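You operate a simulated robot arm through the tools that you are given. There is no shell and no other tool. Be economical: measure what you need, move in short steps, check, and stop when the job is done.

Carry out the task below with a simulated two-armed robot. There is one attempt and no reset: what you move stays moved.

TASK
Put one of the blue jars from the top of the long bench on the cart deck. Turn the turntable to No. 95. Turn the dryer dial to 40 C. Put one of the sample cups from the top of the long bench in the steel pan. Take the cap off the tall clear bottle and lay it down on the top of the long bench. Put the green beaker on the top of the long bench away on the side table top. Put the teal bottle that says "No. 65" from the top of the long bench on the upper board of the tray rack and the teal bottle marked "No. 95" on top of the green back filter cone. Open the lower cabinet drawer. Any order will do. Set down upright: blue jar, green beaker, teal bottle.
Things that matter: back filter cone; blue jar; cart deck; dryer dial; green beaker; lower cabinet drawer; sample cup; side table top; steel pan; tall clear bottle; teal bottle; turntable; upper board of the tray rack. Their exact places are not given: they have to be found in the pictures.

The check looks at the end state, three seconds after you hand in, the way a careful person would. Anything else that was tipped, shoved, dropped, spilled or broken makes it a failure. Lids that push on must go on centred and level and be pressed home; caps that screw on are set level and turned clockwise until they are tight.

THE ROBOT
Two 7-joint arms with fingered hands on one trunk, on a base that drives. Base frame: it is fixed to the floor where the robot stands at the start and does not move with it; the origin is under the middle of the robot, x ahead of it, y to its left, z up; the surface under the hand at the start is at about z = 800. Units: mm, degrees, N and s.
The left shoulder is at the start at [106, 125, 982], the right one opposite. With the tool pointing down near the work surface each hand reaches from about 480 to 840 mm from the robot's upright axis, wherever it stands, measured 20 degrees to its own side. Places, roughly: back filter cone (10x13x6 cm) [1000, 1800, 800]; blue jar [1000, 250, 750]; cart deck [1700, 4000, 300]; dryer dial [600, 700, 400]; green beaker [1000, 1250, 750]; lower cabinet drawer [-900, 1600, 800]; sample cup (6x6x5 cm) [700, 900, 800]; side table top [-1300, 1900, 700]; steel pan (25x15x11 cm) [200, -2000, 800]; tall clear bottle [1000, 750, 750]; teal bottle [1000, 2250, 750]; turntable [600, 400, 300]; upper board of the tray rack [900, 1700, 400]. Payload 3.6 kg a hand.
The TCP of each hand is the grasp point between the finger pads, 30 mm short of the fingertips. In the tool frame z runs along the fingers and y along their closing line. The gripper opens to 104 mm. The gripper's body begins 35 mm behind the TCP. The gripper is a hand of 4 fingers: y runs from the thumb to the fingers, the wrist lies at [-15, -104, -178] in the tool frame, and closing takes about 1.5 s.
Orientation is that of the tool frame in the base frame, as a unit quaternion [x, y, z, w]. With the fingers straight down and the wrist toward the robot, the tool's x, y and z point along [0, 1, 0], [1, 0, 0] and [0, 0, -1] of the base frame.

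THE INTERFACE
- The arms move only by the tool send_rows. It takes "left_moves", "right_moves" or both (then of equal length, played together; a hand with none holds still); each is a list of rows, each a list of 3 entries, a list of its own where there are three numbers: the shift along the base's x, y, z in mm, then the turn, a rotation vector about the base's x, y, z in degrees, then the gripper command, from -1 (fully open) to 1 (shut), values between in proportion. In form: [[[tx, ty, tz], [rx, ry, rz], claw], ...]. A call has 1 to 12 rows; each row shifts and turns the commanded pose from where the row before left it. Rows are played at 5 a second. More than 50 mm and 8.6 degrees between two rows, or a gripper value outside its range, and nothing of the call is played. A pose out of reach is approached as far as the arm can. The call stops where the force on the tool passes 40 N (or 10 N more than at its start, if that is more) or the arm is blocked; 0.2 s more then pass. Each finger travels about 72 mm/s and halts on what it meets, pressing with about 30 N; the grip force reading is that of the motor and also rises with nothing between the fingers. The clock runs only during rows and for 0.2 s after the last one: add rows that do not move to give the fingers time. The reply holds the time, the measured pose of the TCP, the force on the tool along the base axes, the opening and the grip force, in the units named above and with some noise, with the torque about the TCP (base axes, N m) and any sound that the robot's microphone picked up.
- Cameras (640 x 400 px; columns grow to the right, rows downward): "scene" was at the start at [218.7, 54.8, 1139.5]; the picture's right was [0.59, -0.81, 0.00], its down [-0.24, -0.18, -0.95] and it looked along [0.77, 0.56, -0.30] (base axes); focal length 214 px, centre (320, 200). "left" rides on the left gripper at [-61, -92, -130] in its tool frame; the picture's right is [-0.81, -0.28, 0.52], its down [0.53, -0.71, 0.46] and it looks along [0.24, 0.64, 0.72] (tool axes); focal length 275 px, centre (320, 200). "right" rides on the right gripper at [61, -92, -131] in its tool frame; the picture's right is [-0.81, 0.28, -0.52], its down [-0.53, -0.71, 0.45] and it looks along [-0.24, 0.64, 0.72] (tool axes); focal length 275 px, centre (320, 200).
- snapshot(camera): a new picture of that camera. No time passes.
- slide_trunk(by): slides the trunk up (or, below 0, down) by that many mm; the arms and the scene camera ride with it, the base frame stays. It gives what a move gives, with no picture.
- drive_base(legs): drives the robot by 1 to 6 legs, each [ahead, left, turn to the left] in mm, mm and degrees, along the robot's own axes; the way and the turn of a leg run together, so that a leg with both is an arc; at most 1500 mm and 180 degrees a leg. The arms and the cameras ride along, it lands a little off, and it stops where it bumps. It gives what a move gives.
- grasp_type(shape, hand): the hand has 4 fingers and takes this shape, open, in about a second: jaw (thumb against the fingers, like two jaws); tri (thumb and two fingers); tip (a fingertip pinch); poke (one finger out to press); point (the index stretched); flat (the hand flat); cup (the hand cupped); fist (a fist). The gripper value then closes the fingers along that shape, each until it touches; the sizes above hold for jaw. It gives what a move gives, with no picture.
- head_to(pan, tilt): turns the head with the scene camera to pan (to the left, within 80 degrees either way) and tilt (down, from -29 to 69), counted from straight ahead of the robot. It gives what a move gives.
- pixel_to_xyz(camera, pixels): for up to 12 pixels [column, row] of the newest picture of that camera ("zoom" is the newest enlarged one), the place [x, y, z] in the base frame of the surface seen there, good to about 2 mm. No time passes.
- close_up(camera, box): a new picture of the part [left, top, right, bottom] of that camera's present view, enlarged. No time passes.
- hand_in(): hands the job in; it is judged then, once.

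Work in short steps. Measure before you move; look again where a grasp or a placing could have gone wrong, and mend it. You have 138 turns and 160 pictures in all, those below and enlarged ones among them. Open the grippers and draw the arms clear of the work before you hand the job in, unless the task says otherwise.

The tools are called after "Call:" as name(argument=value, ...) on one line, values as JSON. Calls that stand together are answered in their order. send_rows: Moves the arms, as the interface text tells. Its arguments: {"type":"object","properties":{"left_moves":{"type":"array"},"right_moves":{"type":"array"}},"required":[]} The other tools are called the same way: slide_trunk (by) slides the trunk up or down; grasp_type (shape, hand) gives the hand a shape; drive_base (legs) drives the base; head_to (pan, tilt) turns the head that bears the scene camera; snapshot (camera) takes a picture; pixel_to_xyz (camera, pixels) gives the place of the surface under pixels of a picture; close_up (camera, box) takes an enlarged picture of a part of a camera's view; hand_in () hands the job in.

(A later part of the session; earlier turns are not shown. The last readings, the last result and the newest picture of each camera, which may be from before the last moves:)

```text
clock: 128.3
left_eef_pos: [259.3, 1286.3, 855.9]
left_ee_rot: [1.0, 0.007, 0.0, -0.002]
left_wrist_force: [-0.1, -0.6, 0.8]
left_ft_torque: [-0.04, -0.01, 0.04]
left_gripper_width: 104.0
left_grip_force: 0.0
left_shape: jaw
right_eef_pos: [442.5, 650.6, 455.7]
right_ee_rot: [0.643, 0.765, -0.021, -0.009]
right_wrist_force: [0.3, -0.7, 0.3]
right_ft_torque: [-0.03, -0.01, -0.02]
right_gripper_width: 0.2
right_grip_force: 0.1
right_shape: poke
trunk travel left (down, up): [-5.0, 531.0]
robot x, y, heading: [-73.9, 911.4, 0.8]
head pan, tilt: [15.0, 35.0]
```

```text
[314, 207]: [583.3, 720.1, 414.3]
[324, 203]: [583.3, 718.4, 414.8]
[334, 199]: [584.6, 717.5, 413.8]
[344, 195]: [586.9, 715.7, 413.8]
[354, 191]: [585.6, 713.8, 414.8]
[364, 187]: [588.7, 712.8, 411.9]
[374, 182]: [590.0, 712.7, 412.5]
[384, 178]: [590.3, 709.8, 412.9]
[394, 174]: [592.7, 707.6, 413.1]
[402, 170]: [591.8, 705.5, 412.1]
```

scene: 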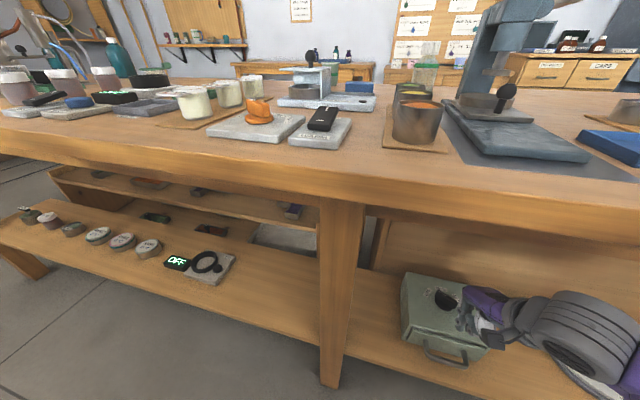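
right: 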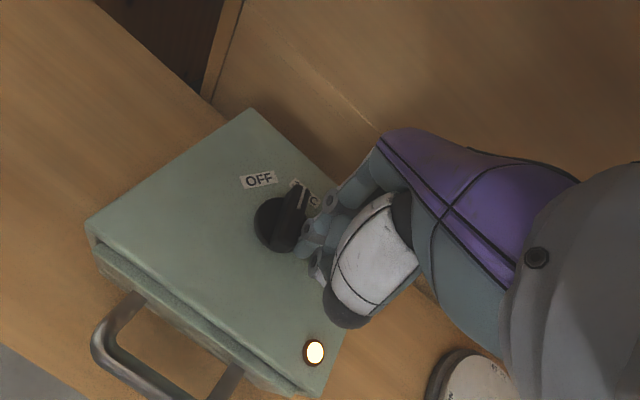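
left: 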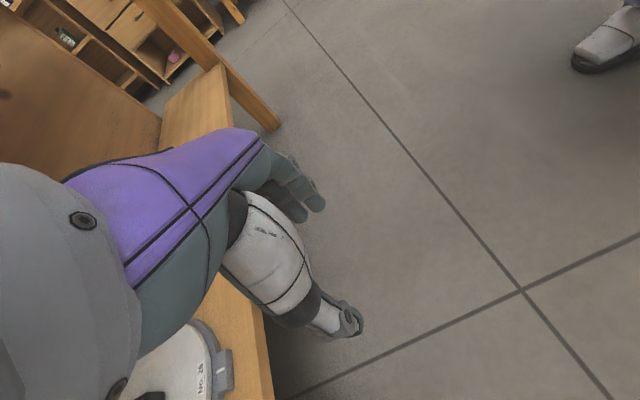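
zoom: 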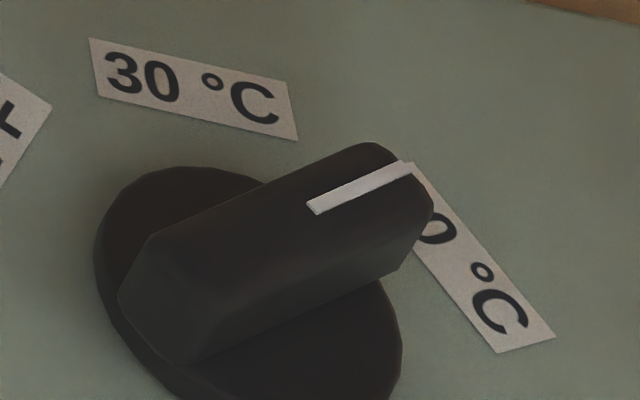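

Pointer angle ≈ −56°, at the 40 °C label (−58°). Done. I pull out, raise the trunk, and survey the bench further left.

Call:
drive_base(legs=[[-260, 0, 0], [0, 250, 0]])

Call:
slide_trunk(by=300)

Call:
grasp_type(hand="right", shape="jaw")

Call:
head_to(pan=0, tilt=35)

Call:
snapshot(camera="scene")

Call:
head_to(pan=55, tilt=28)

Call:
snapshot(camera="scene")

```text
clock: 132.5
left_eef_pos: [-4.9, 1531.1, 856.4]
left_ee_rot: [1.0, 0.007, 0.001, -0.002]
left_wrist_force: [0.3, 0.5, -0.5]
left_ft_torque: [0.02, 0.01, -0.02]
left_gripper_width: 103.5
left_grip_force: 0.0
left_shape: jaw
right_eef_pos: [180.1, 896.9, 456.3]
right_ee_rot: [0.642, 0.766, -0.021, -0.008]
right_wrist_force: [0.6, 0.4, 0.7]
right_ft_torque: [0.0, -0.01, 0.0]
right_gripper_width: 0.0
right_grip_force: 0.1
right_shape: poke
trunk travel left (down, up): [-5.0, 531.0]
robot x, y, heading: [-338.0, 1158.0, 0.8]
head pan, tilt: [15.0, 35.0]
```

```text
clock: 135.5
left_eef_pos: [-5.1, 1530.9, 1154.3]
left_ee_rot: [1.0, 0.007, -0.001, 0.0]
left_wrist_force: [-0.6, -0.3, 0.0]
left_ft_torque: [-0.02, 0.0, -0.02]
left_gripper_width: 103.6
left_grip_force: 0.0
left_shape: jaw
right_eef_pos: [179.8, 896.7, 755.5]
right_ee_rot: [0.642, 0.766, -0.023, -0.008]
right_wrist_force: [0.6, -1.3, 0.3]
right_ft_torque: [0.03, 0.01, 0.01]
right_gripper_width: 0.0
right_grip_force: 0.1
right_shape: poke
trunk travel left (down, up): [-305.0, 231.0]
robot x, y, heading: [-337.3, 1155.4, 0.9]
head pan, tilt: [15.0, 35.0]
```

```text
clock: 136.4
left_eef_pos: [-4.3, 1529.9, 1156.9]
left_ee_rot: [1.0, 0.007, -0.001, -0.001]
left_wrist_force: [-0.3, -0.8, 0.2]
left_ft_torque: [0.0, 0.02, 0.0]
left_gripper_width: 104.0
left_grip_force: 0.0
left_shape: jaw
right_eef_pos: [180.0, 896.4, 755.0]
right_ee_rot: [0.642, 0.766, -0.022, -0.007]
right_wrist_force: [0.4, 0.3, 0.4]
right_ft_torque: [0.03, -0.01, -0.01]
right_gripper_width: 103.9
right_grip_force: 0.1
right_shape: jaw
trunk travel left (down, up): [-305.0, 231.0]
robot x, y, heading: [-339.2, 1158.5, 0.7]
head pan, tilt: [15.0, 35.0]
```

```text
clock: 137.2
left_eef_pos: [-5.0, 1531.1, 1156.7]
left_ee_rot: [1.0, 0.008, 0.0, -0.001]
left_wrist_force: [-0.4, -0.8, -0.1]
left_ft_torque: [-0.01, -0.03, -0.02]
left_gripper_width: 103.9
left_grip_force: 0.1
left_shape: jaw
right_eef_pos: [179.5, 896.2, 755.2]
right_ee_rot: [0.642, 0.767, -0.022, -0.009]
right_wrist_force: [0.2, 0.4, 0.3]
right_ft_torque: [-0.01, -0.02, 0.01]
right_gripper_width: 103.9
right_grip_force: 0.1
right_shape: jaw
trunk travel left (down, up): [-305.0, 231.0]
robot x, y, heading: [-336.4, 1154.2, 0.8]
head pan, tilt: [0.0, 35.0]
```

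```text
88 pictures are left
```

scene: 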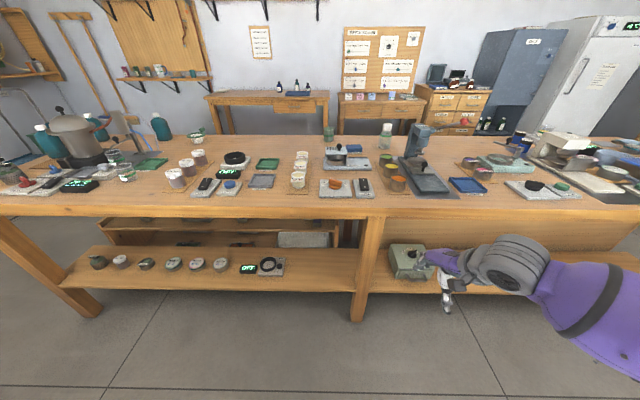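

```text
clock: 138.4
left_eef_pos: [-4.8, 1531.2, 1156.9]
left_ee_rot: [1.0, 0.007, 0.0, -0.002]
left_wrist_force: [0.2, 0.1, 0.0]
left_ft_torque: [0.04, 0.0, 0.04]
left_gripper_width: 103.6
left_grip_force: 0.0
left_shape: jaw
right_eef_pos: [180.1, 897.2, 756.1]
right_ee_rot: [0.642, 0.766, -0.021, -0.008]
right_wrist_force: [-0.8, 0.2, 0.2]
right_ft_torque: [0.01, -0.01, -0.02]
right_gripper_width: 103.7
right_grip_force: 0.1
right_shape: jaw
trunk travel left (down, up): [-305.0, 231.0]
robot x, y, heading: [-336.8, 1160.3, 1.0]
head pan, tilt: [55.0, 28.0]
```

```text
87 pictures are left
```

scene: 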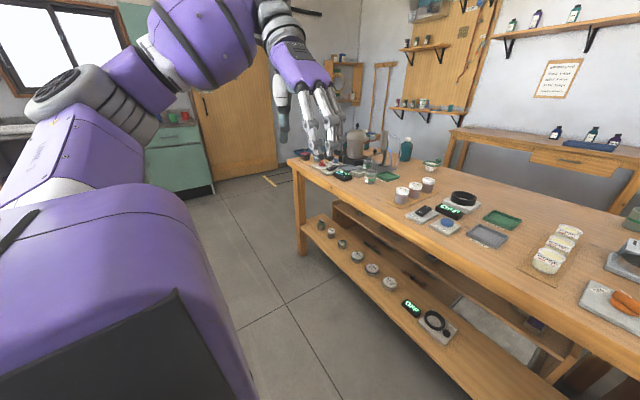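

I look ahead again and zoom into the bench objects for identification.

Call:
head_to(pan=0, tilt=35)

Call:
close_up(camera="scene", box=[0, 95, 210, 205])

Call:
pixel_to_xyz(camera="zoom", pixels=[[155, 130], [290, 105], [485, 100], [465, 205], [600, 120], [345, 190], [240, 275], [220, 130], [540, 230], [430, 120]])

Call:
close_up(camera="scene", box=[230, 110, 440, 220])

Call:
pixel_to_xyz(camera="zoom", pixels=[[300, 60], [300, 85], [475, 55], [475, 100], [475, 110], [215, 145], [205, 210], [480, 170], [510, 220], [560, 130]])

```text
clock: 139.7
left_eef_pos: [-4.9, 1530.8, 1156.3]
left_ee_rot: [1.0, 0.007, 0.0, -0.001]
left_wrist_force: [-0.1, -0.2, -0.5]
left_ft_torque: [0.0, 0.0, 0.02]
left_gripper_width: 103.6
left_grip_force: 0.1
left_shape: jaw
right_eef_pos: [180.3, 896.8, 756.3]
right_ee_rot: [0.643, 0.766, -0.021, -0.008]
right_wrist_force: [0.2, -0.6, 0.3]
right_ft_torque: [0.05, -0.01, 0.0]
right_gripper_width: 104.0
right_grip_force: 0.0
right_shape: jaw
trunk travel left (down, up): [-305.0, 231.0]
robot x, y, heading: [-335.3, 1157.7, 0.7]
head pan, tilt: [0.0, 35.0]
```

```text
3.05 times, centred on (105, 150) of scene
```

zoom: 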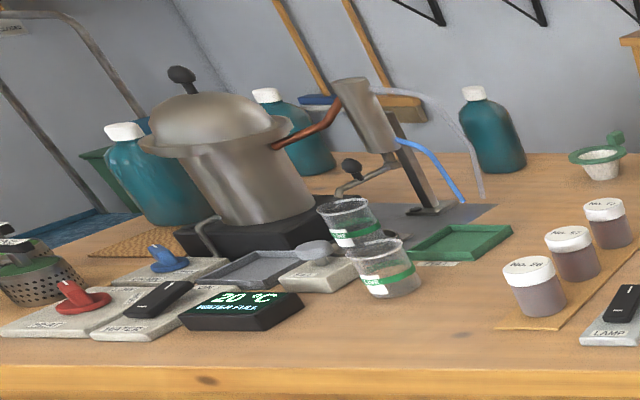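

```text
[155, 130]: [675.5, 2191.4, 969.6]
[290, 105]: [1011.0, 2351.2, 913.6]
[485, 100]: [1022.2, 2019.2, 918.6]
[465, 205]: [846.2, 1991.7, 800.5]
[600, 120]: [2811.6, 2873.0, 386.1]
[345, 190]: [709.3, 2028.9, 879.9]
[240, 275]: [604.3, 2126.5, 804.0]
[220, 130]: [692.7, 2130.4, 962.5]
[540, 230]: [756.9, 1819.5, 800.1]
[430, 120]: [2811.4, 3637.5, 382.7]
```

```text
3.05 times, centred on (335, 165) of scene
```

zoom: 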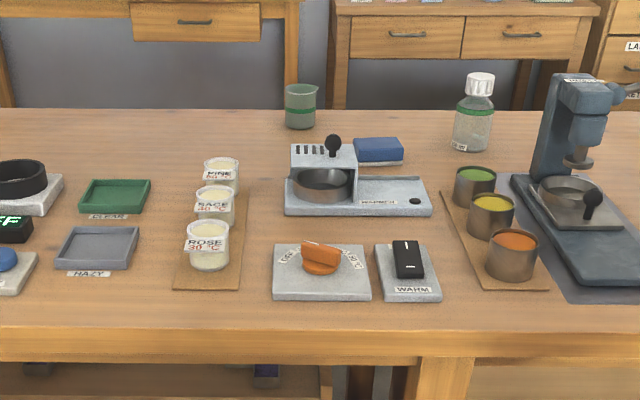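

```text
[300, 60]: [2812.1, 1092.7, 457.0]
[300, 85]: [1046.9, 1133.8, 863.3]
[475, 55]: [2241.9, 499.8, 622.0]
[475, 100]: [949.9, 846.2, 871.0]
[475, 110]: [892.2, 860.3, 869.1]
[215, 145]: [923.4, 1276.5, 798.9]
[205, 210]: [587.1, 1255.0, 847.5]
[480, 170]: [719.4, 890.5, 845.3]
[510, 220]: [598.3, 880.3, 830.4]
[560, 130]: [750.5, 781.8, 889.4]
```

Identified: green beaker ≈ (1047,1134), clear bottle with white cap ≈ (950–1000,850), sample cups ≈ (598–720,885), three teal bottles near y 2000–2350, green filter cone with white filter ≈ y 1800. I raise the right hand clear and drive up to the clear bottle.

Call:
send_rows(right_moves=[[[0, -5, 45], [0, 0, -8.2], -1], [[0, -5, 45], [0, 0, 0], -1], [[0, -5, 45], [0, 0, 0], -1], [[0, -5, 45], [0, 0, 0], -1], [[0, -5, 45], [0, 0, 0], -1], [[0, -5, 45], [0, 0, 0], -1], [[0, -5, 45], [0, 0, 0], -1], [[0, -5, 45], [0, 0, 0], -1], [[0, 0, 40], [0, 0, 0], -1]], left_moves=[[[0, 0, 0], [0, 0, 8.2], -1], [[0, 0, 0], [0, 0, 8.2], -1], [[0, 0, 0], [0, 0, 8.2], -1], [[0, 0, 0], [0, 0, 8.2], -1], [[0, 0, 0], [0, 0, 8.2], -1], [[0, 0, 0], [0, 0, 8.2], -1], [[0, 0, 0], [0, 0, 8.2], -1], [[0, 0, 0], [0, 0, 8.2], -1], [[0, 0, 0], [0, 0, 8.2], -1]])

Call:
drive_base(legs=[[0, -200, 0], [520, 0, 0]])

Call:
head_to(pan=-10, tilt=30)

Call:
snapshot(camera="scene")

```text
clock: 141.7
left_eef_pos: [-4.8, 1530.8, 1156.8]
left_ee_rot: [0.795, 0.607, -0.001, 0.0]
left_wrist_force: [0.6, 0.0, 0.4]
left_ft_torque: [0.01, 0.01, -0.05]
left_gripper_width: 103.8
left_grip_force: 0.1
left_shape: jaw
right_eef_pos: [181.7, 856.0, 1159.7]
right_ee_rot: [0.696, 0.717, -0.02, -0.009]
right_wrist_force: [0.3, -0.2, -0.1]
right_ft_torque: [0.02, -0.02, 0.01]
right_gripper_width: 104.1
right_grip_force: 0.0
right_shape: jaw
trunk travel left (down, up): [-305.0, 231.0]
robot x, y, heading: [-335.2, 1155.0, 1.1]
head pan, tilt: [0.0, 35.0]
```

```text
clock: 146.8
left_eef_pos: [513.5, 1331.0, 1154.9]
left_ee_rot: [0.796, 0.605, -0.001, -0.001]
left_wrist_force: [-0.3, 0.0, 0.4]
left_ft_torque: [-0.03, -0.01, -0.02]
left_gripper_width: 103.8
left_grip_force: 0.1
left_shape: jaw
right_eef_pos: [697.3, 655.5, 1160.1]
right_ee_rot: [0.698, 0.716, -0.021, -0.01]
right_wrist_force: [-0.1, 0.1, -0.9]
right_ft_torque: [0.0, 0.0, 0.01]
right_gripper_width: 103.8
right_grip_force: 0.1
right_shape: jaw
trunk travel left (down, up): [-305.0, 231.0]
robot x, y, heading: [178.3, 959.7, 0.6]
head pan, tilt: [0.0, 35.0]
stopped in leg 2: the robot was blocked; the commanded pose is now the measured one
```

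```text
clock: 147.6
left_eef_pos: [513.4, 1330.6, 1154.2]
left_ee_rot: [0.797, 0.604, -0.001, 0.0]
left_wrist_force: [1.2, 0.0, 1.4]
left_ft_torque: [-0.02, 0.0, -0.02]
left_gripper_width: 103.7
left_grip_force: 0.0
left_shape: jaw
right_eef_pos: [698.5, 656.1, 1157.9]
right_ee_rot: [0.697, 0.717, -0.022, -0.01]
right_wrist_force: [0.4, -0.9, -0.5]
right_ft_torque: [0.01, 0.02, 0.01]
right_gripper_width: 103.8
right_grip_force: 0.1
right_shape: jaw
trunk travel left (down, up): [-305.0, 231.0]
robot x, y, heading: [181.5, 961.2, 0.7]
head pan, tilt: [-10.0, 30.0]
```

```text
84 pictures are left
```

scene: 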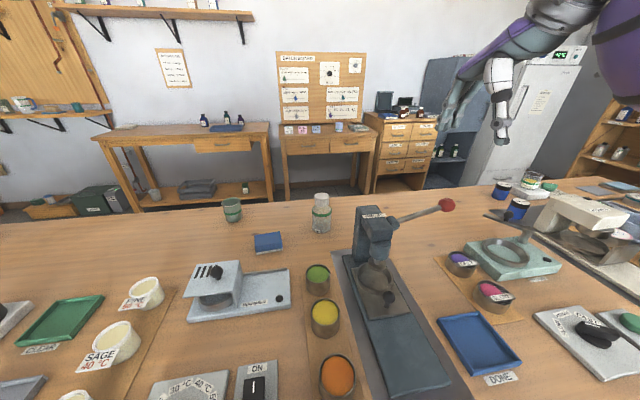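

Blocked at x≈180, as close as the base gets. I zoom on the clear bottle and beaker.

Call:
close_up(camera="scene", box=[210, 180, 370, 280])

Call:
pixel_to_xyz(camera="scene", pixels=[[321, 197], [321, 206], [321, 222], [321, 230], [232, 202], [232, 212], [232, 220], [318, 274], [325, 312], [318, 270], [268, 240], [372, 222]])

```text
4.00 times, centred on (290, 230) of scene
```

zoom: 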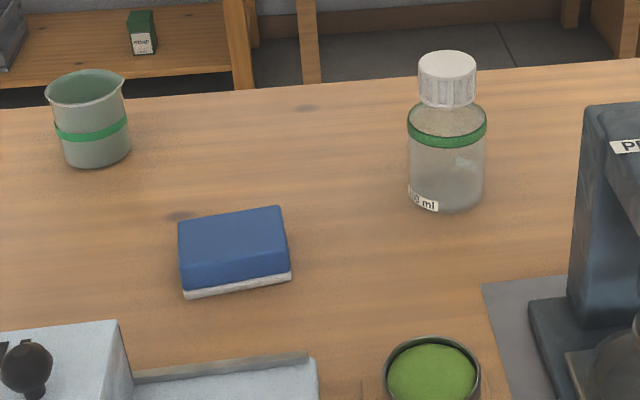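

```text
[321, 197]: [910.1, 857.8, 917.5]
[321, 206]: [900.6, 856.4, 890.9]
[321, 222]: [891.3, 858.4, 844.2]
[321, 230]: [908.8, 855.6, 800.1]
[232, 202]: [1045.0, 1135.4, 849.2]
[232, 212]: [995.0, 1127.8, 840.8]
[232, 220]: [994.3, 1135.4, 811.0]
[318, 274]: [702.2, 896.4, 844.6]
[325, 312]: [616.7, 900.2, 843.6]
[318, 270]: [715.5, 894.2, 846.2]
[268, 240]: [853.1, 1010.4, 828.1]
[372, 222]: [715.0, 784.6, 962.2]
```

Bottle centre ≈ (922,857): body z 800–875, ribbed cap 885–922. Plan: left hand holds the body from the left side (tilted), right hand straight down unscrews the cap. I shift the base and bring the left hand to a high pre-pose.

Call:
drive_base(legs=[[0, -60, 0]])

Call:
send_rows(left_moves=[[[37, -29, 0], [0, 0, 7.8], -1], [[37, -29, 0], [0, 0, 7.8], -1], [[37, -29, 0], [-5.5, 0, 0], -1], [[37, -29, 0], [-5.5, 0, 0], -1], [[37, -29, 0], [-5.5, 0, 0], -1], [[37, -29, 0], [-5.5, 0, 0], -1], [[37, -29, 0], [-5.5, 0, 0], -1], [[37, -29, 0], [-5.5, 0, 0], -1], [[37, -29, -20], [-5.5, 0, 0], -1], [[37, -29, -20], [-5.5, 0, 0], -1], [[37, -29, -20], [-6, 0, 0], -1], [[0, 0, 0], [0, 0, 0], -1]])

Call:
snapshot(camera="scene")

Call:
snapshot(camera="left")

```text
clock: 148.8
left_eef_pos: [514.9, 1270.9, 1155.7]
left_ee_rot: [0.797, 0.605, 0.0, 0.0]
left_wrist_force: [0.3, 0.7, -0.7]
left_ft_torque: [0.03, 0.01, 0.02]
left_gripper_width: 103.8
left_grip_force: 0.1
left_shape: jaw
right_eef_pos: [699.3, 595.7, 1157.2]
right_ee_rot: [0.697, 0.717, -0.021, -0.012]
right_wrist_force: [-0.4, -0.3, -0.4]
right_ft_torque: [-0.01, -0.02, 0.01]
right_gripper_width: 103.7
right_grip_force: 0.1
right_shape: jaw
trunk travel left (down, up): [-305.0, 231.0]
robot x, y, heading: [181.5, 900.1, 0.9]
head pan, tilt: [-10.0, 30.0]
```

```text
refused: row 9 steps farther than a row can; nothing moved
```

```text
82 pictures are left
```

scene: 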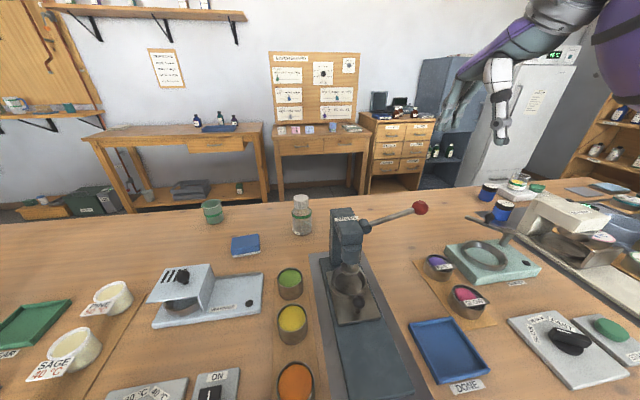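

```text
81 pictures are left
```

left: 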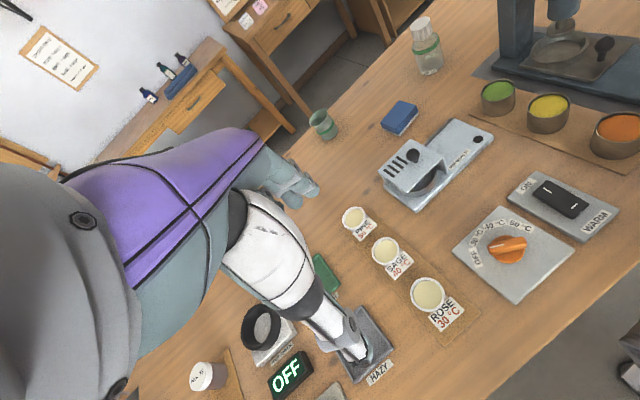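

A step was too long; I resend with shorter steps.

Call:
send_rows(left_moves=[[[37, -29, 0], [0, 0, 7.8], -1], [[37, -29, 0], [0, 0, 7.8], -1], [[37, -29, 0], [-5.5, 0, 0], -1], [[37, -29, 0], [-5.5, 0, 0], -1], [[37, -29, 0], [-5.5, 0, 0], -1], [[37, -29, 0], [-5.5, 0, 0], -1], [[37, -29, 0], [-5.5, 0, 0], -1], [[37, -29, 0], [-5.5, 0, 0], -1], [[36, -26, 0], [-5.5, 0, 0], -1], [[36, -26, 0], [-5.5, 0, 0], -1], [[37, -20, -20], [-6, 0, 0], -1], [[0, -10, -40], [0, 0, 0], -1]])

Call:
snapshot(camera="left")

```text
clock: 151.4
left_eef_pos: [883.1, 997.2, 1087.9]
left_ee_rot: [0.64, 0.641, -0.3, 0.299]
left_wrist_force: [-0.8, -0.4, 0.3]
left_ft_torque: [-0.02, -0.02, 0.01]
left_gripper_width: 103.9
left_grip_force: 0.1
left_shape: jaw
left hand out of reach, approached as far as the arm can: row 10, 11
right_eef_pos: [699.9, 596.4, 1158.4]
right_ee_rot: [0.697, 0.717, -0.022, -0.011]
right_wrist_force: [-0.5, 0.0, -0.5]
right_ft_torque: [-0.02, 0.0, 0.0]
right_gripper_width: 103.8
right_grip_force: 0.1
right_shape: jaw
trunk travel left (down, up): [-305.0, 231.0]
robot x, y, heading: [182.7, 901.4, 0.6]
head pan, tilt: [-10.0, 30.0]
```

```text
80 pictures are left
```

left: 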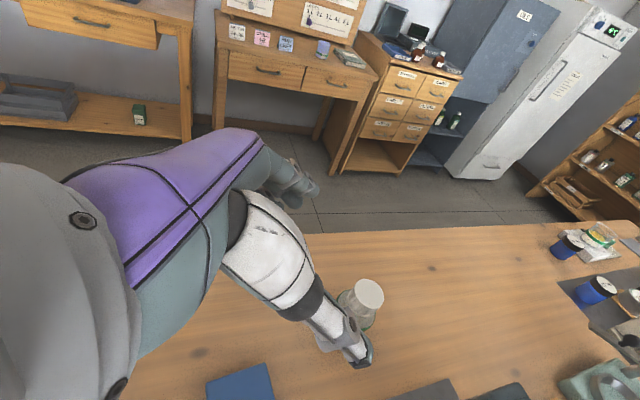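

I measure the bottle from this view.

Call:
pixel_to_xyz(camera="left", pixels=[[368, 293], [355, 290], [381, 298], [368, 310], [345, 303], [375, 318]])

```text
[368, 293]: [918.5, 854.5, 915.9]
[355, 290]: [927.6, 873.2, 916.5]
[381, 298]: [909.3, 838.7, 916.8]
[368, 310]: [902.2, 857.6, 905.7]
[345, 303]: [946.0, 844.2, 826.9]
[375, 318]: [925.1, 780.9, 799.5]
```

Cap centre (919,855), top z 916. I descend to the pre-grasp and approach along the finger direction, partway first.

Call:
send_rows(left_moves=[[[9, -11, -43], [0, 0, 0], -1], [[9, -11, -43], [0, 0, 0], -1], [[9, -11, -43], [0, 0, 0], -1], [[9, -10, -43], [0, 0, 0], -1], [[0, -20, -17], [0, 0, 0], -1], [[0, -20, -17], [0, 0, 0], -1], [[0, 0, 0], [0, 0, 0], -1]])

Call:
snapshot(camera="left")

Call:
snapshot(camera="scene")

```text
clock: 153.0
left_eef_pos: [883.4, 941.8, 893.4]
left_ee_rot: [0.641, 0.641, -0.299, 0.298]
left_wrist_force: [0.4, 0.5, -0.9]
left_ft_torque: [0.01, 0.0, 0.03]
left_gripper_width: 104.1
left_grip_force: 0.1
left_shape: jaw
left hand out of reach, approached as far as the arm can: row 3, 4, 5, 6
right_eef_pos: [699.2, 596.1, 1158.3]
right_ee_rot: [0.697, 0.717, -0.022, -0.01]
right_wrist_force: [-0.9, 0.5, -0.1]
right_ft_torque: [-0.04, 0.0, 0.02]
right_gripper_width: 103.8
right_grip_force: 0.0
right_shape: jaw
trunk travel left (down, up): [-305.0, 231.0]
robot x, y, heading: [178.5, 900.1, 0.7]
head pan, tilt: [-10.0, 30.0]
```

```text
79 pictures are left
```

left: 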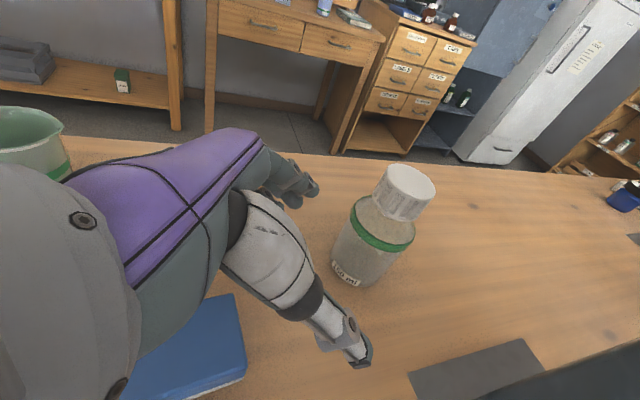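

```text
78 pictures are left
```

scene: 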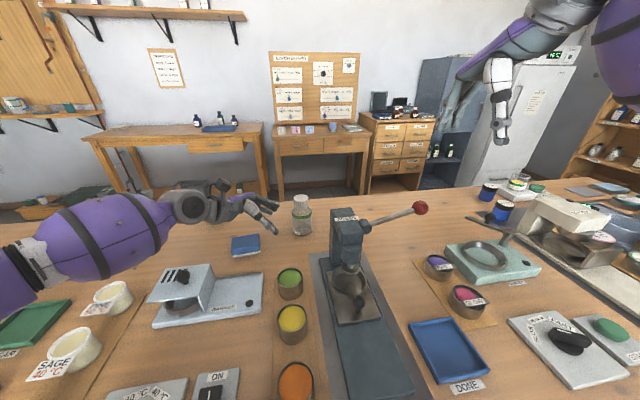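

X reach is limited with the hand pointing straight right; yawing it +30° brings the wrist nearer. I do this and re-aim.

Call:
send_rows(left_moves=[[[1, -6, 0], [0, 0, 7.5], -1], [[1, -7, 0], [0, 0, 7.5], -1], [[1, -7, -2], [0, 0, 7.5], -1], [[1, -7, -2], [0, 0, 7.5], -1], [[0, 0, 0], [0, 0, 0], -1]])

Call:
snapshot(camera="left")

```text
clock: 154.2
left_eef_pos: [903.7, 988.9, 928.0]
left_ee_rot: [0.478, 0.769, -0.225, 0.359]
left_wrist_force: [-0.1, 0.4, 0.7]
left_ft_torque: [0.02, -0.03, 0.01]
left_gripper_width: 103.8
left_grip_force: 0.1
left_shape: jaw
left hand out of reach, approached as far as the arm can: row 2, 3, 4
right_eef_pos: [698.3, 596.2, 1156.6]
right_ee_rot: [0.697, 0.717, -0.022, -0.01]
right_wrist_force: [1.3, 0.5, 0.2]
right_ft_torque: [-0.05, -0.01, 0.04]
right_gripper_width: 104.3
right_grip_force: 0.2
right_shape: jaw
trunk travel left (down, up): [-305.0, 231.0]
robot x, y, heading: [180.3, 896.4, 0.7]
head pan, tilt: [-10.0, 30.0]
```

```text
77 pictures are left
```

left: 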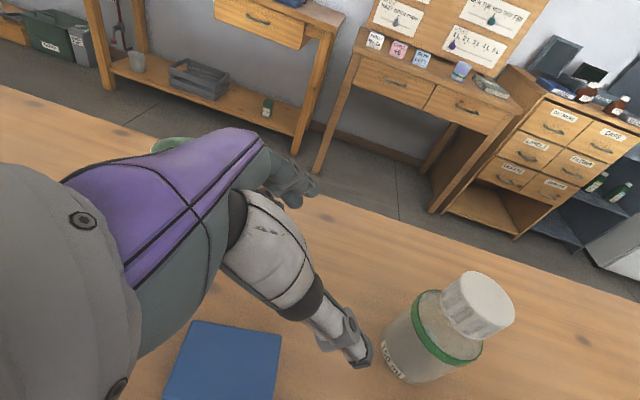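

Orientation is reached but position drifted; I move toward the pre-grasp in small steps.

Call:
send_rows(left_moves=[[[-5, -20, -10], [0, 0, 0], -1], [[-5, -20, -10], [0, 0, 0], -1], [[-5, -20, -10], [0, 0, 0], -1], [[0, -14, -9], [0, 0, 0], -1], [[0, 0, 0], [0, 0, 0], -1]])

```text
clock: 155.4
left_eef_pos: [894.4, 950.1, 907.9]
left_ee_rot: [0.479, 0.77, -0.224, 0.358]
left_wrist_force: [0.4, 0.0, 0.5]
left_ft_torque: [0.02, -0.02, -0.01]
left_gripper_width: 104.3
left_grip_force: 0.1
left_shape: jaw
left hand out of reach, approached as far as the arm can: row 3, 4
right_eef_pos: [698.8, 597.1, 1158.3]
right_ee_rot: [0.697, 0.717, -0.022, -0.01]
right_wrist_force: [0.4, 0.9, 1.1]
right_ft_torque: [0.01, 0.02, 0.01]
right_gripper_width: 103.9
right_grip_force: 0.0
right_shape: jaw
trunk travel left (down, up): [-305.0, 231.0]
robot x, y, heading: [181.8, 899.5, 1.0]
head pan, tilt: [-10.0, 30.0]
```

The left arm's limit is in y; I back the hand off, shift the base right 100 mm, and re-approach.

Call:
send_rows(left_moves=[[[-10, 30, 30], [0, 0, 0], -1], [[-15, 30, 30], [0, 0, 0], -1], [[-15, 20, 20], [0, 0, 0], -1]])

Call:
drive_base(legs=[[0, -105, 0]])

Call:
send_rows(left_moves=[[[10, -3, -25], [0, 0, 0], -1], [[10, -3, -25], [0, 0, 0], -1], [[10, -3, -25], [0, 0, 0], -1], [[0, 0, 0], [0, 0, 0], -1]])

Call:
snapshot(camera="left")

```text
clock: 156.2
left_eef_pos: [852.0, 1032.5, 989.5]
left_ee_rot: [0.479, 0.769, -0.224, 0.358]
left_wrist_force: [0.0, -0.8, -0.5]
left_ft_torque: [0.0, 0.0, -0.02]
left_gripper_width: 104.0
left_grip_force: 0.0
left_shape: jaw
right_eef_pos: [697.9, 595.5, 1159.2]
right_ee_rot: [0.697, 0.717, -0.022, -0.009]
right_wrist_force: [-0.3, -0.3, 0.0]
right_ft_torque: [0.01, -0.03, 0.0]
right_gripper_width: 103.7
right_grip_force: 0.1
right_shape: jaw
trunk travel left (down, up): [-305.0, 231.0]
robot x, y, heading: [184.1, 895.7, 0.9]
head pan, tilt: [-10.0, 30.0]
```

```text
clock: 157.7
left_eef_pos: [855.5, 925.0, 987.9]
left_ee_rot: [0.48, 0.769, -0.225, 0.358]
left_wrist_force: [0.3, 0.7, 0.1]
left_ft_torque: [0.04, 0.01, 0.01]
left_gripper_width: 103.7
left_grip_force: 0.0
left_shape: jaw
right_eef_pos: [699.4, 489.8, 1157.5]
right_ee_rot: [0.698, 0.715, -0.022, -0.01]
right_wrist_force: [-0.7, -0.4, -0.2]
right_ft_torque: [0.06, -0.02, -0.01]
right_gripper_width: 104.0
right_grip_force: 0.0
right_shape: jaw
trunk travel left (down, up): [-305.0, 231.0]
robot x, y, heading: [182.8, 798.7, 0.6]
head pan, tilt: [-10.0, 30.0]
```

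```text
clock: 158.7
left_eef_pos: [883.4, 915.8, 914.5]
left_ee_rot: [0.48, 0.769, -0.224, 0.358]
left_wrist_force: [-0.2, 0.4, -0.4]
left_ft_torque: [-0.03, -0.01, -0.02]
left_gripper_width: 103.8
left_grip_force: 0.1
left_shape: jaw
right_eef_pos: [698.6, 489.8, 1158.1]
right_ee_rot: [0.698, 0.716, -0.022, -0.009]
right_wrist_force: [0.2, -0.4, 0.2]
right_ft_torque: [0.0, 0.04, 0.02]
right_gripper_width: 103.8
right_grip_force: 0.1
right_shape: jaw
trunk travel left (down, up): [-305.0, 231.0]
robot x, y, heading: [187.6, 792.4, 0.7]
head pan, tilt: [-10.0, 30.0]
```

```text
76 pictures are left
```

left: 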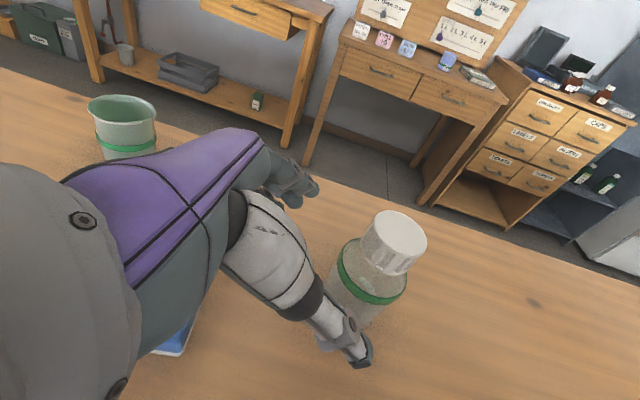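

Now in reach. I line up and slide in along the finger direction, then close on the body.

Call:
send_rows(left_moves=[[[9, 0, -25], [0, 0, 0], -1], [[7, -14, -13], [0, 0, 0], -1], [[7, -14, -13], [0, 0, 0], -1], [[7, -14, -13], [0, 0, 0], -1], [[6, -13, -12], [0, 0, 0], -1], [[0, 0, 0], [0, 0, 0], -1]])

Call:
snapshot(camera="left")

Call:
snapshot(camera="scene")

```text
clock: 160.1
left_eef_pos: [909.1, 871.1, 846.5]
left_ee_rot: [0.479, 0.769, -0.224, 0.358]
left_wrist_force: [-0.7, 0.4, -0.3]
left_ft_torque: [-0.01, -0.01, 0.01]
left_gripper_width: 103.6
left_grip_force: 0.1
left_shape: jaw
left hand out of reach, approached as far as the arm can: row 4, 5
right_eef_pos: [697.9, 489.4, 1158.1]
right_ee_rot: [0.698, 0.715, -0.021, -0.01]
right_wrist_force: [0.5, -0.2, -0.1]
right_ft_torque: [-0.01, 0.01, 0.0]
right_gripper_width: 103.9
right_grip_force: 0.0
right_shape: jaw
trunk travel left (down, up): [-305.0, 231.0]
robot x, y, heading: [182.0, 795.3, 0.7]
head pan, tilt: [-10.0, 30.0]
```

```text
75 pictures are left
```

left: 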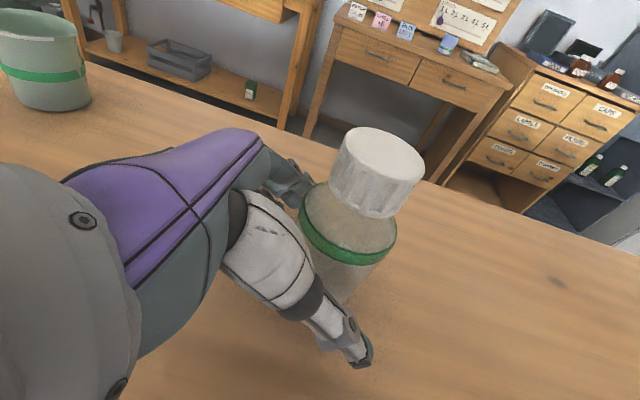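

```text
74 pictures are left
```

scene: 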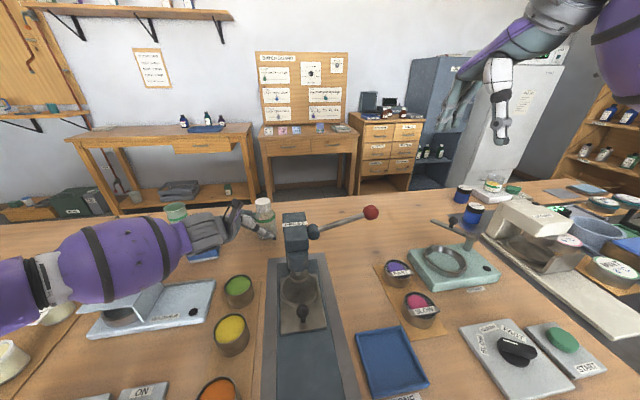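

The bottle lies between thumb and fingers. I close the left hand and at the same time bring the right hand high over the cap.

Call:
send_rows(left_moves=[[[0, 0, 0], [0, 0, 0], -0.3], [[0, 0, 0], [0, 0, 0], 0], [[0, 0, 0], [0, 0, 0], 0.2], [[0, 0, 0], [0, 0, 0], 0.4], [[0, 0, 0], [0, 0, 0], 0.6], [[0, 0, 0], [0, 0, 0], 0.8], [[0, 0, 0], [0, 0, 0], 1], [[0, 0, 0], [0, 0, 0], 1], [[0, 0, 0], [0, 0, 0], 1], [[0, 0, 0], [0, 0, 0], 1], [[0, 0, 0], [0, 0, 0], 1]], right_moves=[[[22, 36, 0], [0, 0, 0], -1], [[22, 36, 0], [0, 0, 0], -1], [[22, 36, 0], [0, 0, 0], -1], [[22, 36, 0], [0, 0, 0], -1], [[22, 36, 0], [0, 0, 0], -1], [[22, 36, 0], [0, 0, 0], -1], [[22, 36, 0], [0, 0, 0], -1], [[22, 36, 0], [0, 0, 0], -1], [[22, 36, 0], [0, 0, 0], -1], [[22, 36, -20], [0, 0, 0], -1], [[0, 0, -40], [0, 0, 0], -1]])

Call:
snapshot(camera="left")

Call:
snapshot(camera="right")

```text
clock: 162.5
left_eef_pos: [908.9, 869.6, 847.0]
left_ee_rot: [0.48, 0.769, -0.226, 0.357]
left_wrist_force: [0.6, 0.0, 0.9]
left_ft_torque: [0.04, 0.03, 0.0]
left_gripper_width: 52.0
left_grip_force: 29.7
left_shape: jaw
right_eef_pos: [884.0, 827.7, 1079.9]
right_ee_rot: [0.698, 0.715, -0.021, -0.011]
right_wrist_force: [0.5, -0.7, 0.8]
right_ft_torque: [0.02, -0.03, 0.0]
right_gripper_width: 104.0
right_grip_force: 0.1
right_shape: jaw
right hand out of reach, approached as far as the arm can: row 9, 10
trunk travel left (down, up): [-305.0, 231.0]
robot x, y, heading: [182.9, 794.1, 0.5]
head pan, tilt: [-10.0, 30.0]
```

```text
73 pictures are left
```

left: 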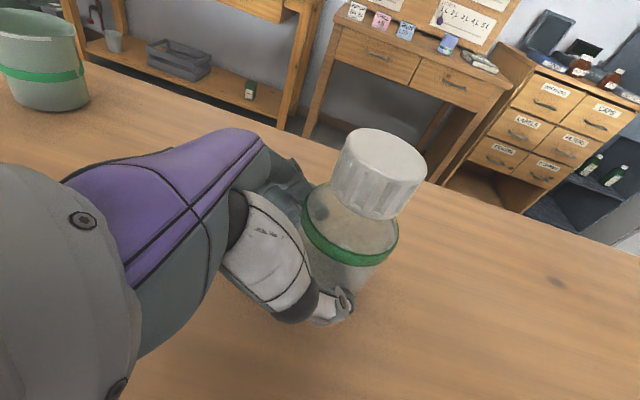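

```text
72 pictures are left
```

right: 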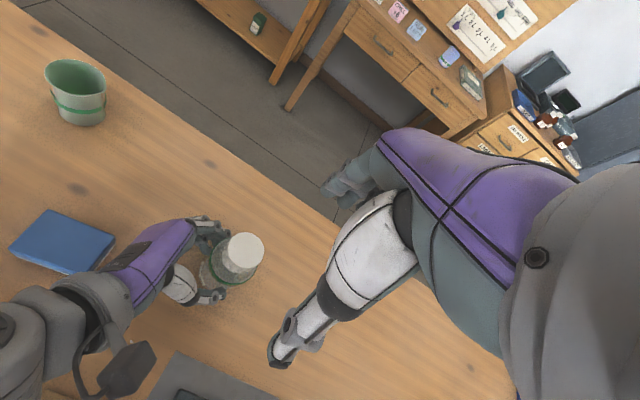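

The bottle is firmly held (52 mm). I lift it 15 mm and bring it 50 mm nearer so the right hand reaches, then measure the cap.

Call:
send_rows(left_moves=[[[0, 0, 15], [0, 0, 0], 1], [[-25, -5, 5], [0, 0, 0], 1], [[-25, -5, 0], [0, 0, 0], 1], [[0, 0, 0], [0, 0, 0], 1]])

Call:
snapshot(camera="left")

Call:
pixel_to_xyz(camera="left", pixels=[[382, 155], [345, 150], [420, 165], [385, 134], [378, 180], [360, 190]])

```text
clock: 163.5
left_eef_pos: [858.1, 861.7, 866.4]
left_ee_rot: [0.48, 0.769, -0.225, 0.357]
left_wrist_force: [-0.7, -0.3, -1.2]
left_ft_torque: [0.05, -0.01, 0.0]
left_gripper_width: 52.1
left_grip_force: 29.9
left_shape: jaw
right_eef_pos: [882.9, 829.6, 1080.7]
right_ee_rot: [0.699, 0.715, -0.022, -0.011]
right_wrist_force: [0.2, -0.3, 0.4]
right_ft_torque: [0.01, 0.0, 0.02]
right_gripper_width: 103.7
right_grip_force: 0.1
right_shape: jaw
trunk travel left (down, up): [-305.0, 231.0]
robot x, y, heading: [180.3, 795.2, 0.6]
head pan, tilt: [-10.0, 30.0]
```

```text
71 pictures are left
```

left: 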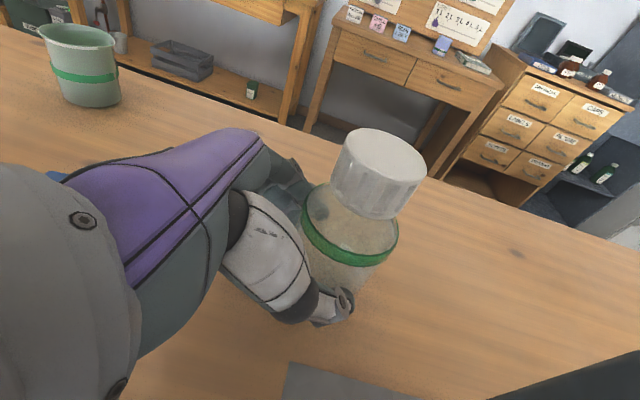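

```text
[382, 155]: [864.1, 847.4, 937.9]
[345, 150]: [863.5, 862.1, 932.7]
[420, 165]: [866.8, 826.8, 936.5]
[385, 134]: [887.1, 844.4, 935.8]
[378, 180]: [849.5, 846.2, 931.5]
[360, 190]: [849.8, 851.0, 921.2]
```

Cap centre (866,845), top z 937. I lower the right hand over the cap with a −24° yaw, ready for a CCW stroke, and grip.

Call:
send_rows(right_moves=[[[-8, 8, -10], [0, 0, -8], -1], [[-9, 7, -10], [0, 0, -8], -1], [[0, 0, -30], [0, 0, -8], -0.6], [[0, 0, -30], [0, 0, 0], -0.6], [[0, 0, -30], [0, 0, 0], -0.6], [[0, 0, -25], [0, 0, 0], -0.6], [[0, 0, -13], [0, 0, 0], -0.6], [[0, 0, 0], [0, 0, 0], -0.6]])

Call:
snapshot(camera="left")

Call:
snapshot(camera="right")

```text
clock: 165.3
left_eef_pos: [859.0, 862.9, 867.1]
left_ee_rot: [0.479, 0.769, -0.225, 0.358]
left_wrist_force: [-0.1, 1.2, -3.4]
left_ft_torque: [-0.09, -0.12, -0.08]
left_gripper_width: 51.7
left_grip_force: 29.6
left_shape: jaw
right_eef_pos: [864.6, 845.5, 933.7]
right_ee_rot: [0.833, 0.553, -0.018, -0.014]
right_wrist_force: [0.5, -2.9, 2.8]
right_ft_torque: [0.03, 0.11, 0.08]
right_gripper_width: 83.4
right_grip_force: 0.1
right_shape: jaw
trunk travel left (down, up): [-305.0, 231.0]
robot x, y, heading: [183.1, 797.0, 0.5]
head pan, tilt: [-10.0, 30.0]
```

```text
70 pictures are left
```

left: 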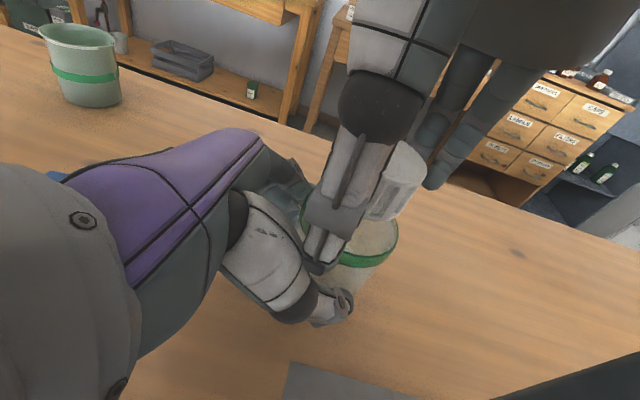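

```text
69 pictures are left
```

right: 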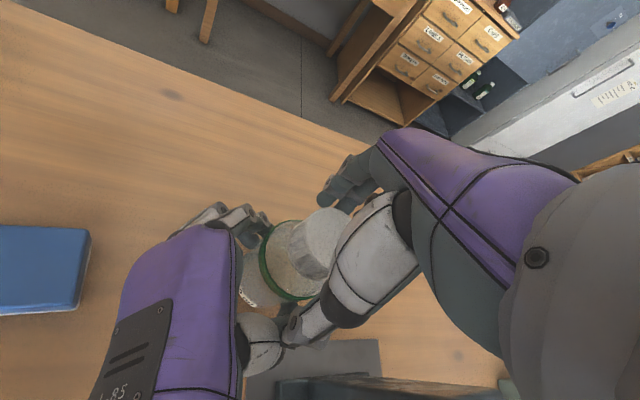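

The cap sits between the right thumb and fingers with slight touch. I raise 5 mm, close, and turn CCW 48°.

Call:
send_rows(right_moves=[[[0, 0, 5], [0, 0, 0], -0.3], [[0, 0, 0], [0, 0, 0], 0.2], [[0, 0, 0], [0, 0, 0], 0.7], [[0, 0, 0], [0, 0, 0], 1], [[0, 0, 0], [0, 0, 0], 1], [[0, 0, 0], [0, 0, 8], 1], [[0, 0, 0], [0, 0, 8], 1], [[0, 0, 0], [0, 0, 8], 1], [[0, 0, 0], [0, 0, 8], 1], [[0, 0, 0], [0, 0, 8], 1], [[0, 0, 0], [0, 0, 8], 1], [[0, 0, 0], [0, 0, 0], 1]])

Call:
snapshot(camera="left")

```text
clock: 167.9
left_eef_pos: [858.9, 863.6, 867.0]
left_ee_rot: [0.48, 0.769, -0.224, 0.358]
left_wrist_force: [1.7, 2.5, -4.2]
left_ft_torque: [-0.03, 0.12, 0.08]
left_gripper_width: 51.4
left_grip_force: 30.1
left_shape: jaw
right_eef_pos: [866.5, 846.7, 941.1]
right_ee_rot: [0.533, 0.846, -0.023, -0.006]
right_wrist_force: [-1.0, -2.4, 2.3]
right_ft_torque: [-0.08, 0.0, -0.04]
right_gripper_width: 35.4
right_grip_force: 29.8
right_shape: jaw
trunk travel left (down, up): [-305.0, 231.0]
robot x, y, heading: [181.9, 796.3, 0.4]
head pan, tilt: [-10.0, 30.0]
heard: snap
```

```text
68 pictures are left
```

left: 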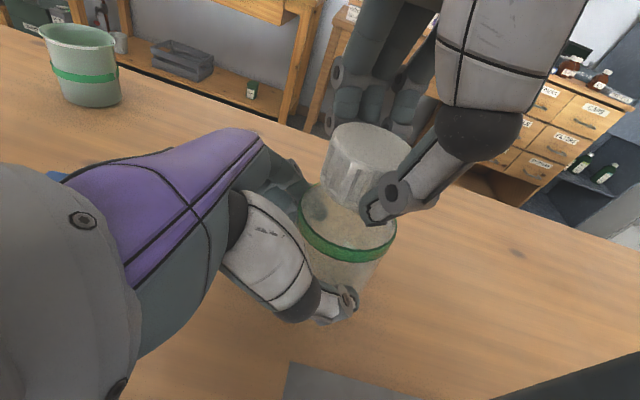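

A snap was heard and the torque vanished. I try lifting the cap a little, continuing the turn.

Call:
send_rows(right_moves=[[[0, 0, 3], [0, 0, 0], 1], [[0, 0, 4], [0, 0, 0], 1], [[0, 0, 5], [0, 0, 0], 1], [[0, 0, 8], [0, 0, 0], 1], [[0, 0, 10], [0, 0, 0], 1], [[0, 0, 0], [0, 0, 0], 1]])

Call:
snapshot(camera="left")

```text
clock: 169.3
left_eef_pos: [859.7, 862.1, 867.8]
left_ee_rot: [0.48, 0.769, -0.225, 0.358]
left_wrist_force: [0.5, 0.0, -0.2]
left_ft_torque: [0.0, -0.01, -0.01]
left_gripper_width: 51.8
left_grip_force: 29.5
left_shape: jaw
right_eef_pos: [866.0, 844.7, 971.8]
right_ee_rot: [0.534, 0.845, -0.023, -0.005]
right_wrist_force: [0.2, -0.3, 0.0]
right_ft_torque: [0.03, 0.02, -0.03]
right_gripper_width: 35.3
right_grip_force: 30.4
right_shape: jaw
trunk travel left (down, up): [-305.0, 231.0]
robot x, y, heading: [184.5, 795.4, 0.5]
head pan, tilt: [-10.0, 30.0]
```

```text
67 pictures are left
```

left: 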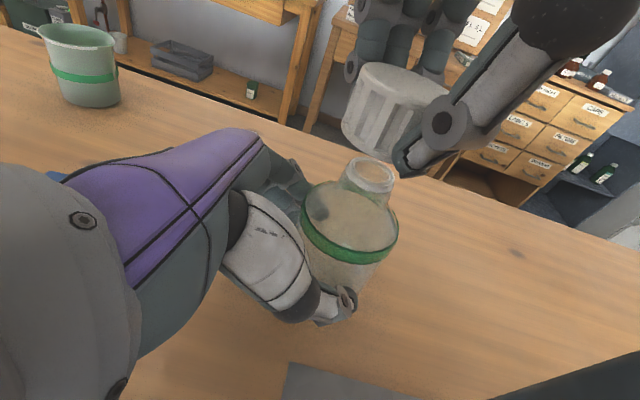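

The cap is off. I find the mat and lever positions to choose a clear spot for the cap.

Call:
pixel_to_xyz(camera="left", pixels=[[290, 365], [405, 385], [560, 385], [480, 300], [560, 300]])

Call:
pixel_to_xyz(camera="scene", pixels=[[371, 213], [340, 222], [295, 215], [300, 250], [340, 245]])

```text
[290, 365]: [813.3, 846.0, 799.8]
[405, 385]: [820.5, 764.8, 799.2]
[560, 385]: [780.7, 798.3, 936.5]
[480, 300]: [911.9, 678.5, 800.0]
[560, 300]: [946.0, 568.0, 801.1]
```

```text
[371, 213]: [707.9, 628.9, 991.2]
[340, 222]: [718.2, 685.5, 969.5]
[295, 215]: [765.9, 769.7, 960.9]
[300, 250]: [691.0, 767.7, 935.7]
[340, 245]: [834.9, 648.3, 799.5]
```

Lever ball is at (708,629,991) and the press is close, so I'll lay the cap left of the bottle at about (905,935). First I put the bottle back, release it, and withdraw the left hand while raising the cap.

Call:
send_rows(left_moves=[[[25, 5, 0], [0, 0, 0], 1], [[25, 4, -8], [0, 0, 0], 1], [[0, 0, -8], [0, 0, 0], 1], [[0, 0, -5], [0, 0, 0], 1], [[0, 0, 0], [0, 0, 0], 0.5], [[0, 0, 0], [0, 0, 0], -0.3], [[0, 0, 0], [0, 0, 0], -1], [[0, 0, 0], [0, 0, 0], -1], [[-12, 26, 24], [0, 0, 0], -1], [[-12, 26, 24], [0, 0, 0], -1], [[-12, 26, 24], [0, 0, 0], -1], [[-12, 26, 24], [0, 0, 0], -1]], right_moves=[[[0, 0, 20], [0, 0, -4], 1], [[0, 0, 20], [0, 0, -4], 1], [[0, 0, 20], [0, 0, -4], 1], [[0, 0, 20], [0, 0, -4], 1], [[0, 0, 0], [0, 0, -4], 1], [[0, 0, 0], [0, 0, -4], 1], [[0, 0, 0], [0, 0, 0], 1], [[0, 0, 0], [0, 0, 0], 1], [[0, 0, 0], [0, 0, 0], 1], [[0, 0, 0], [0, 0, 0], 1], [[0, 0, 0], [0, 0, 0], 1], [[0, 0, 0], [0, 0, 0], 1]])

Call:
snapshot(camera="left")

```text
clock: 171.9
left_eef_pos: [859.7, 975.3, 938.2]
left_ee_rot: [0.48, 0.769, -0.224, 0.358]
left_wrist_force: [0.5, -0.5, -0.5]
left_ft_torque: [0.02, -0.02, 0.03]
left_gripper_width: 103.8
left_grip_force: 0.0
left_shape: jaw
right_eef_pos: [865.2, 846.0, 1052.0]
right_ee_rot: [0.698, 0.716, -0.021, -0.01]
right_wrist_force: [-0.6, 0.6, 0.7]
right_ft_torque: [0.03, -0.02, 0.03]
right_gripper_width: 35.2
right_grip_force: 30.4
right_shape: jaw
trunk travel left (down, up): [-305.0, 231.0]
robot x, y, heading: [183.3, 794.9, 0.5]
head pan, tilt: [-10.0, 30.0]
```

```text
66 pictures are left
```

left: 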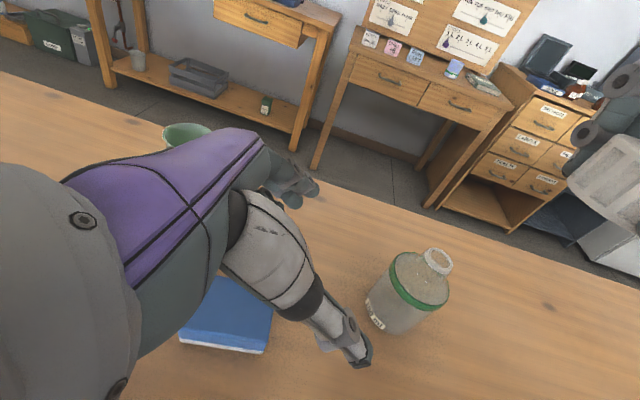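

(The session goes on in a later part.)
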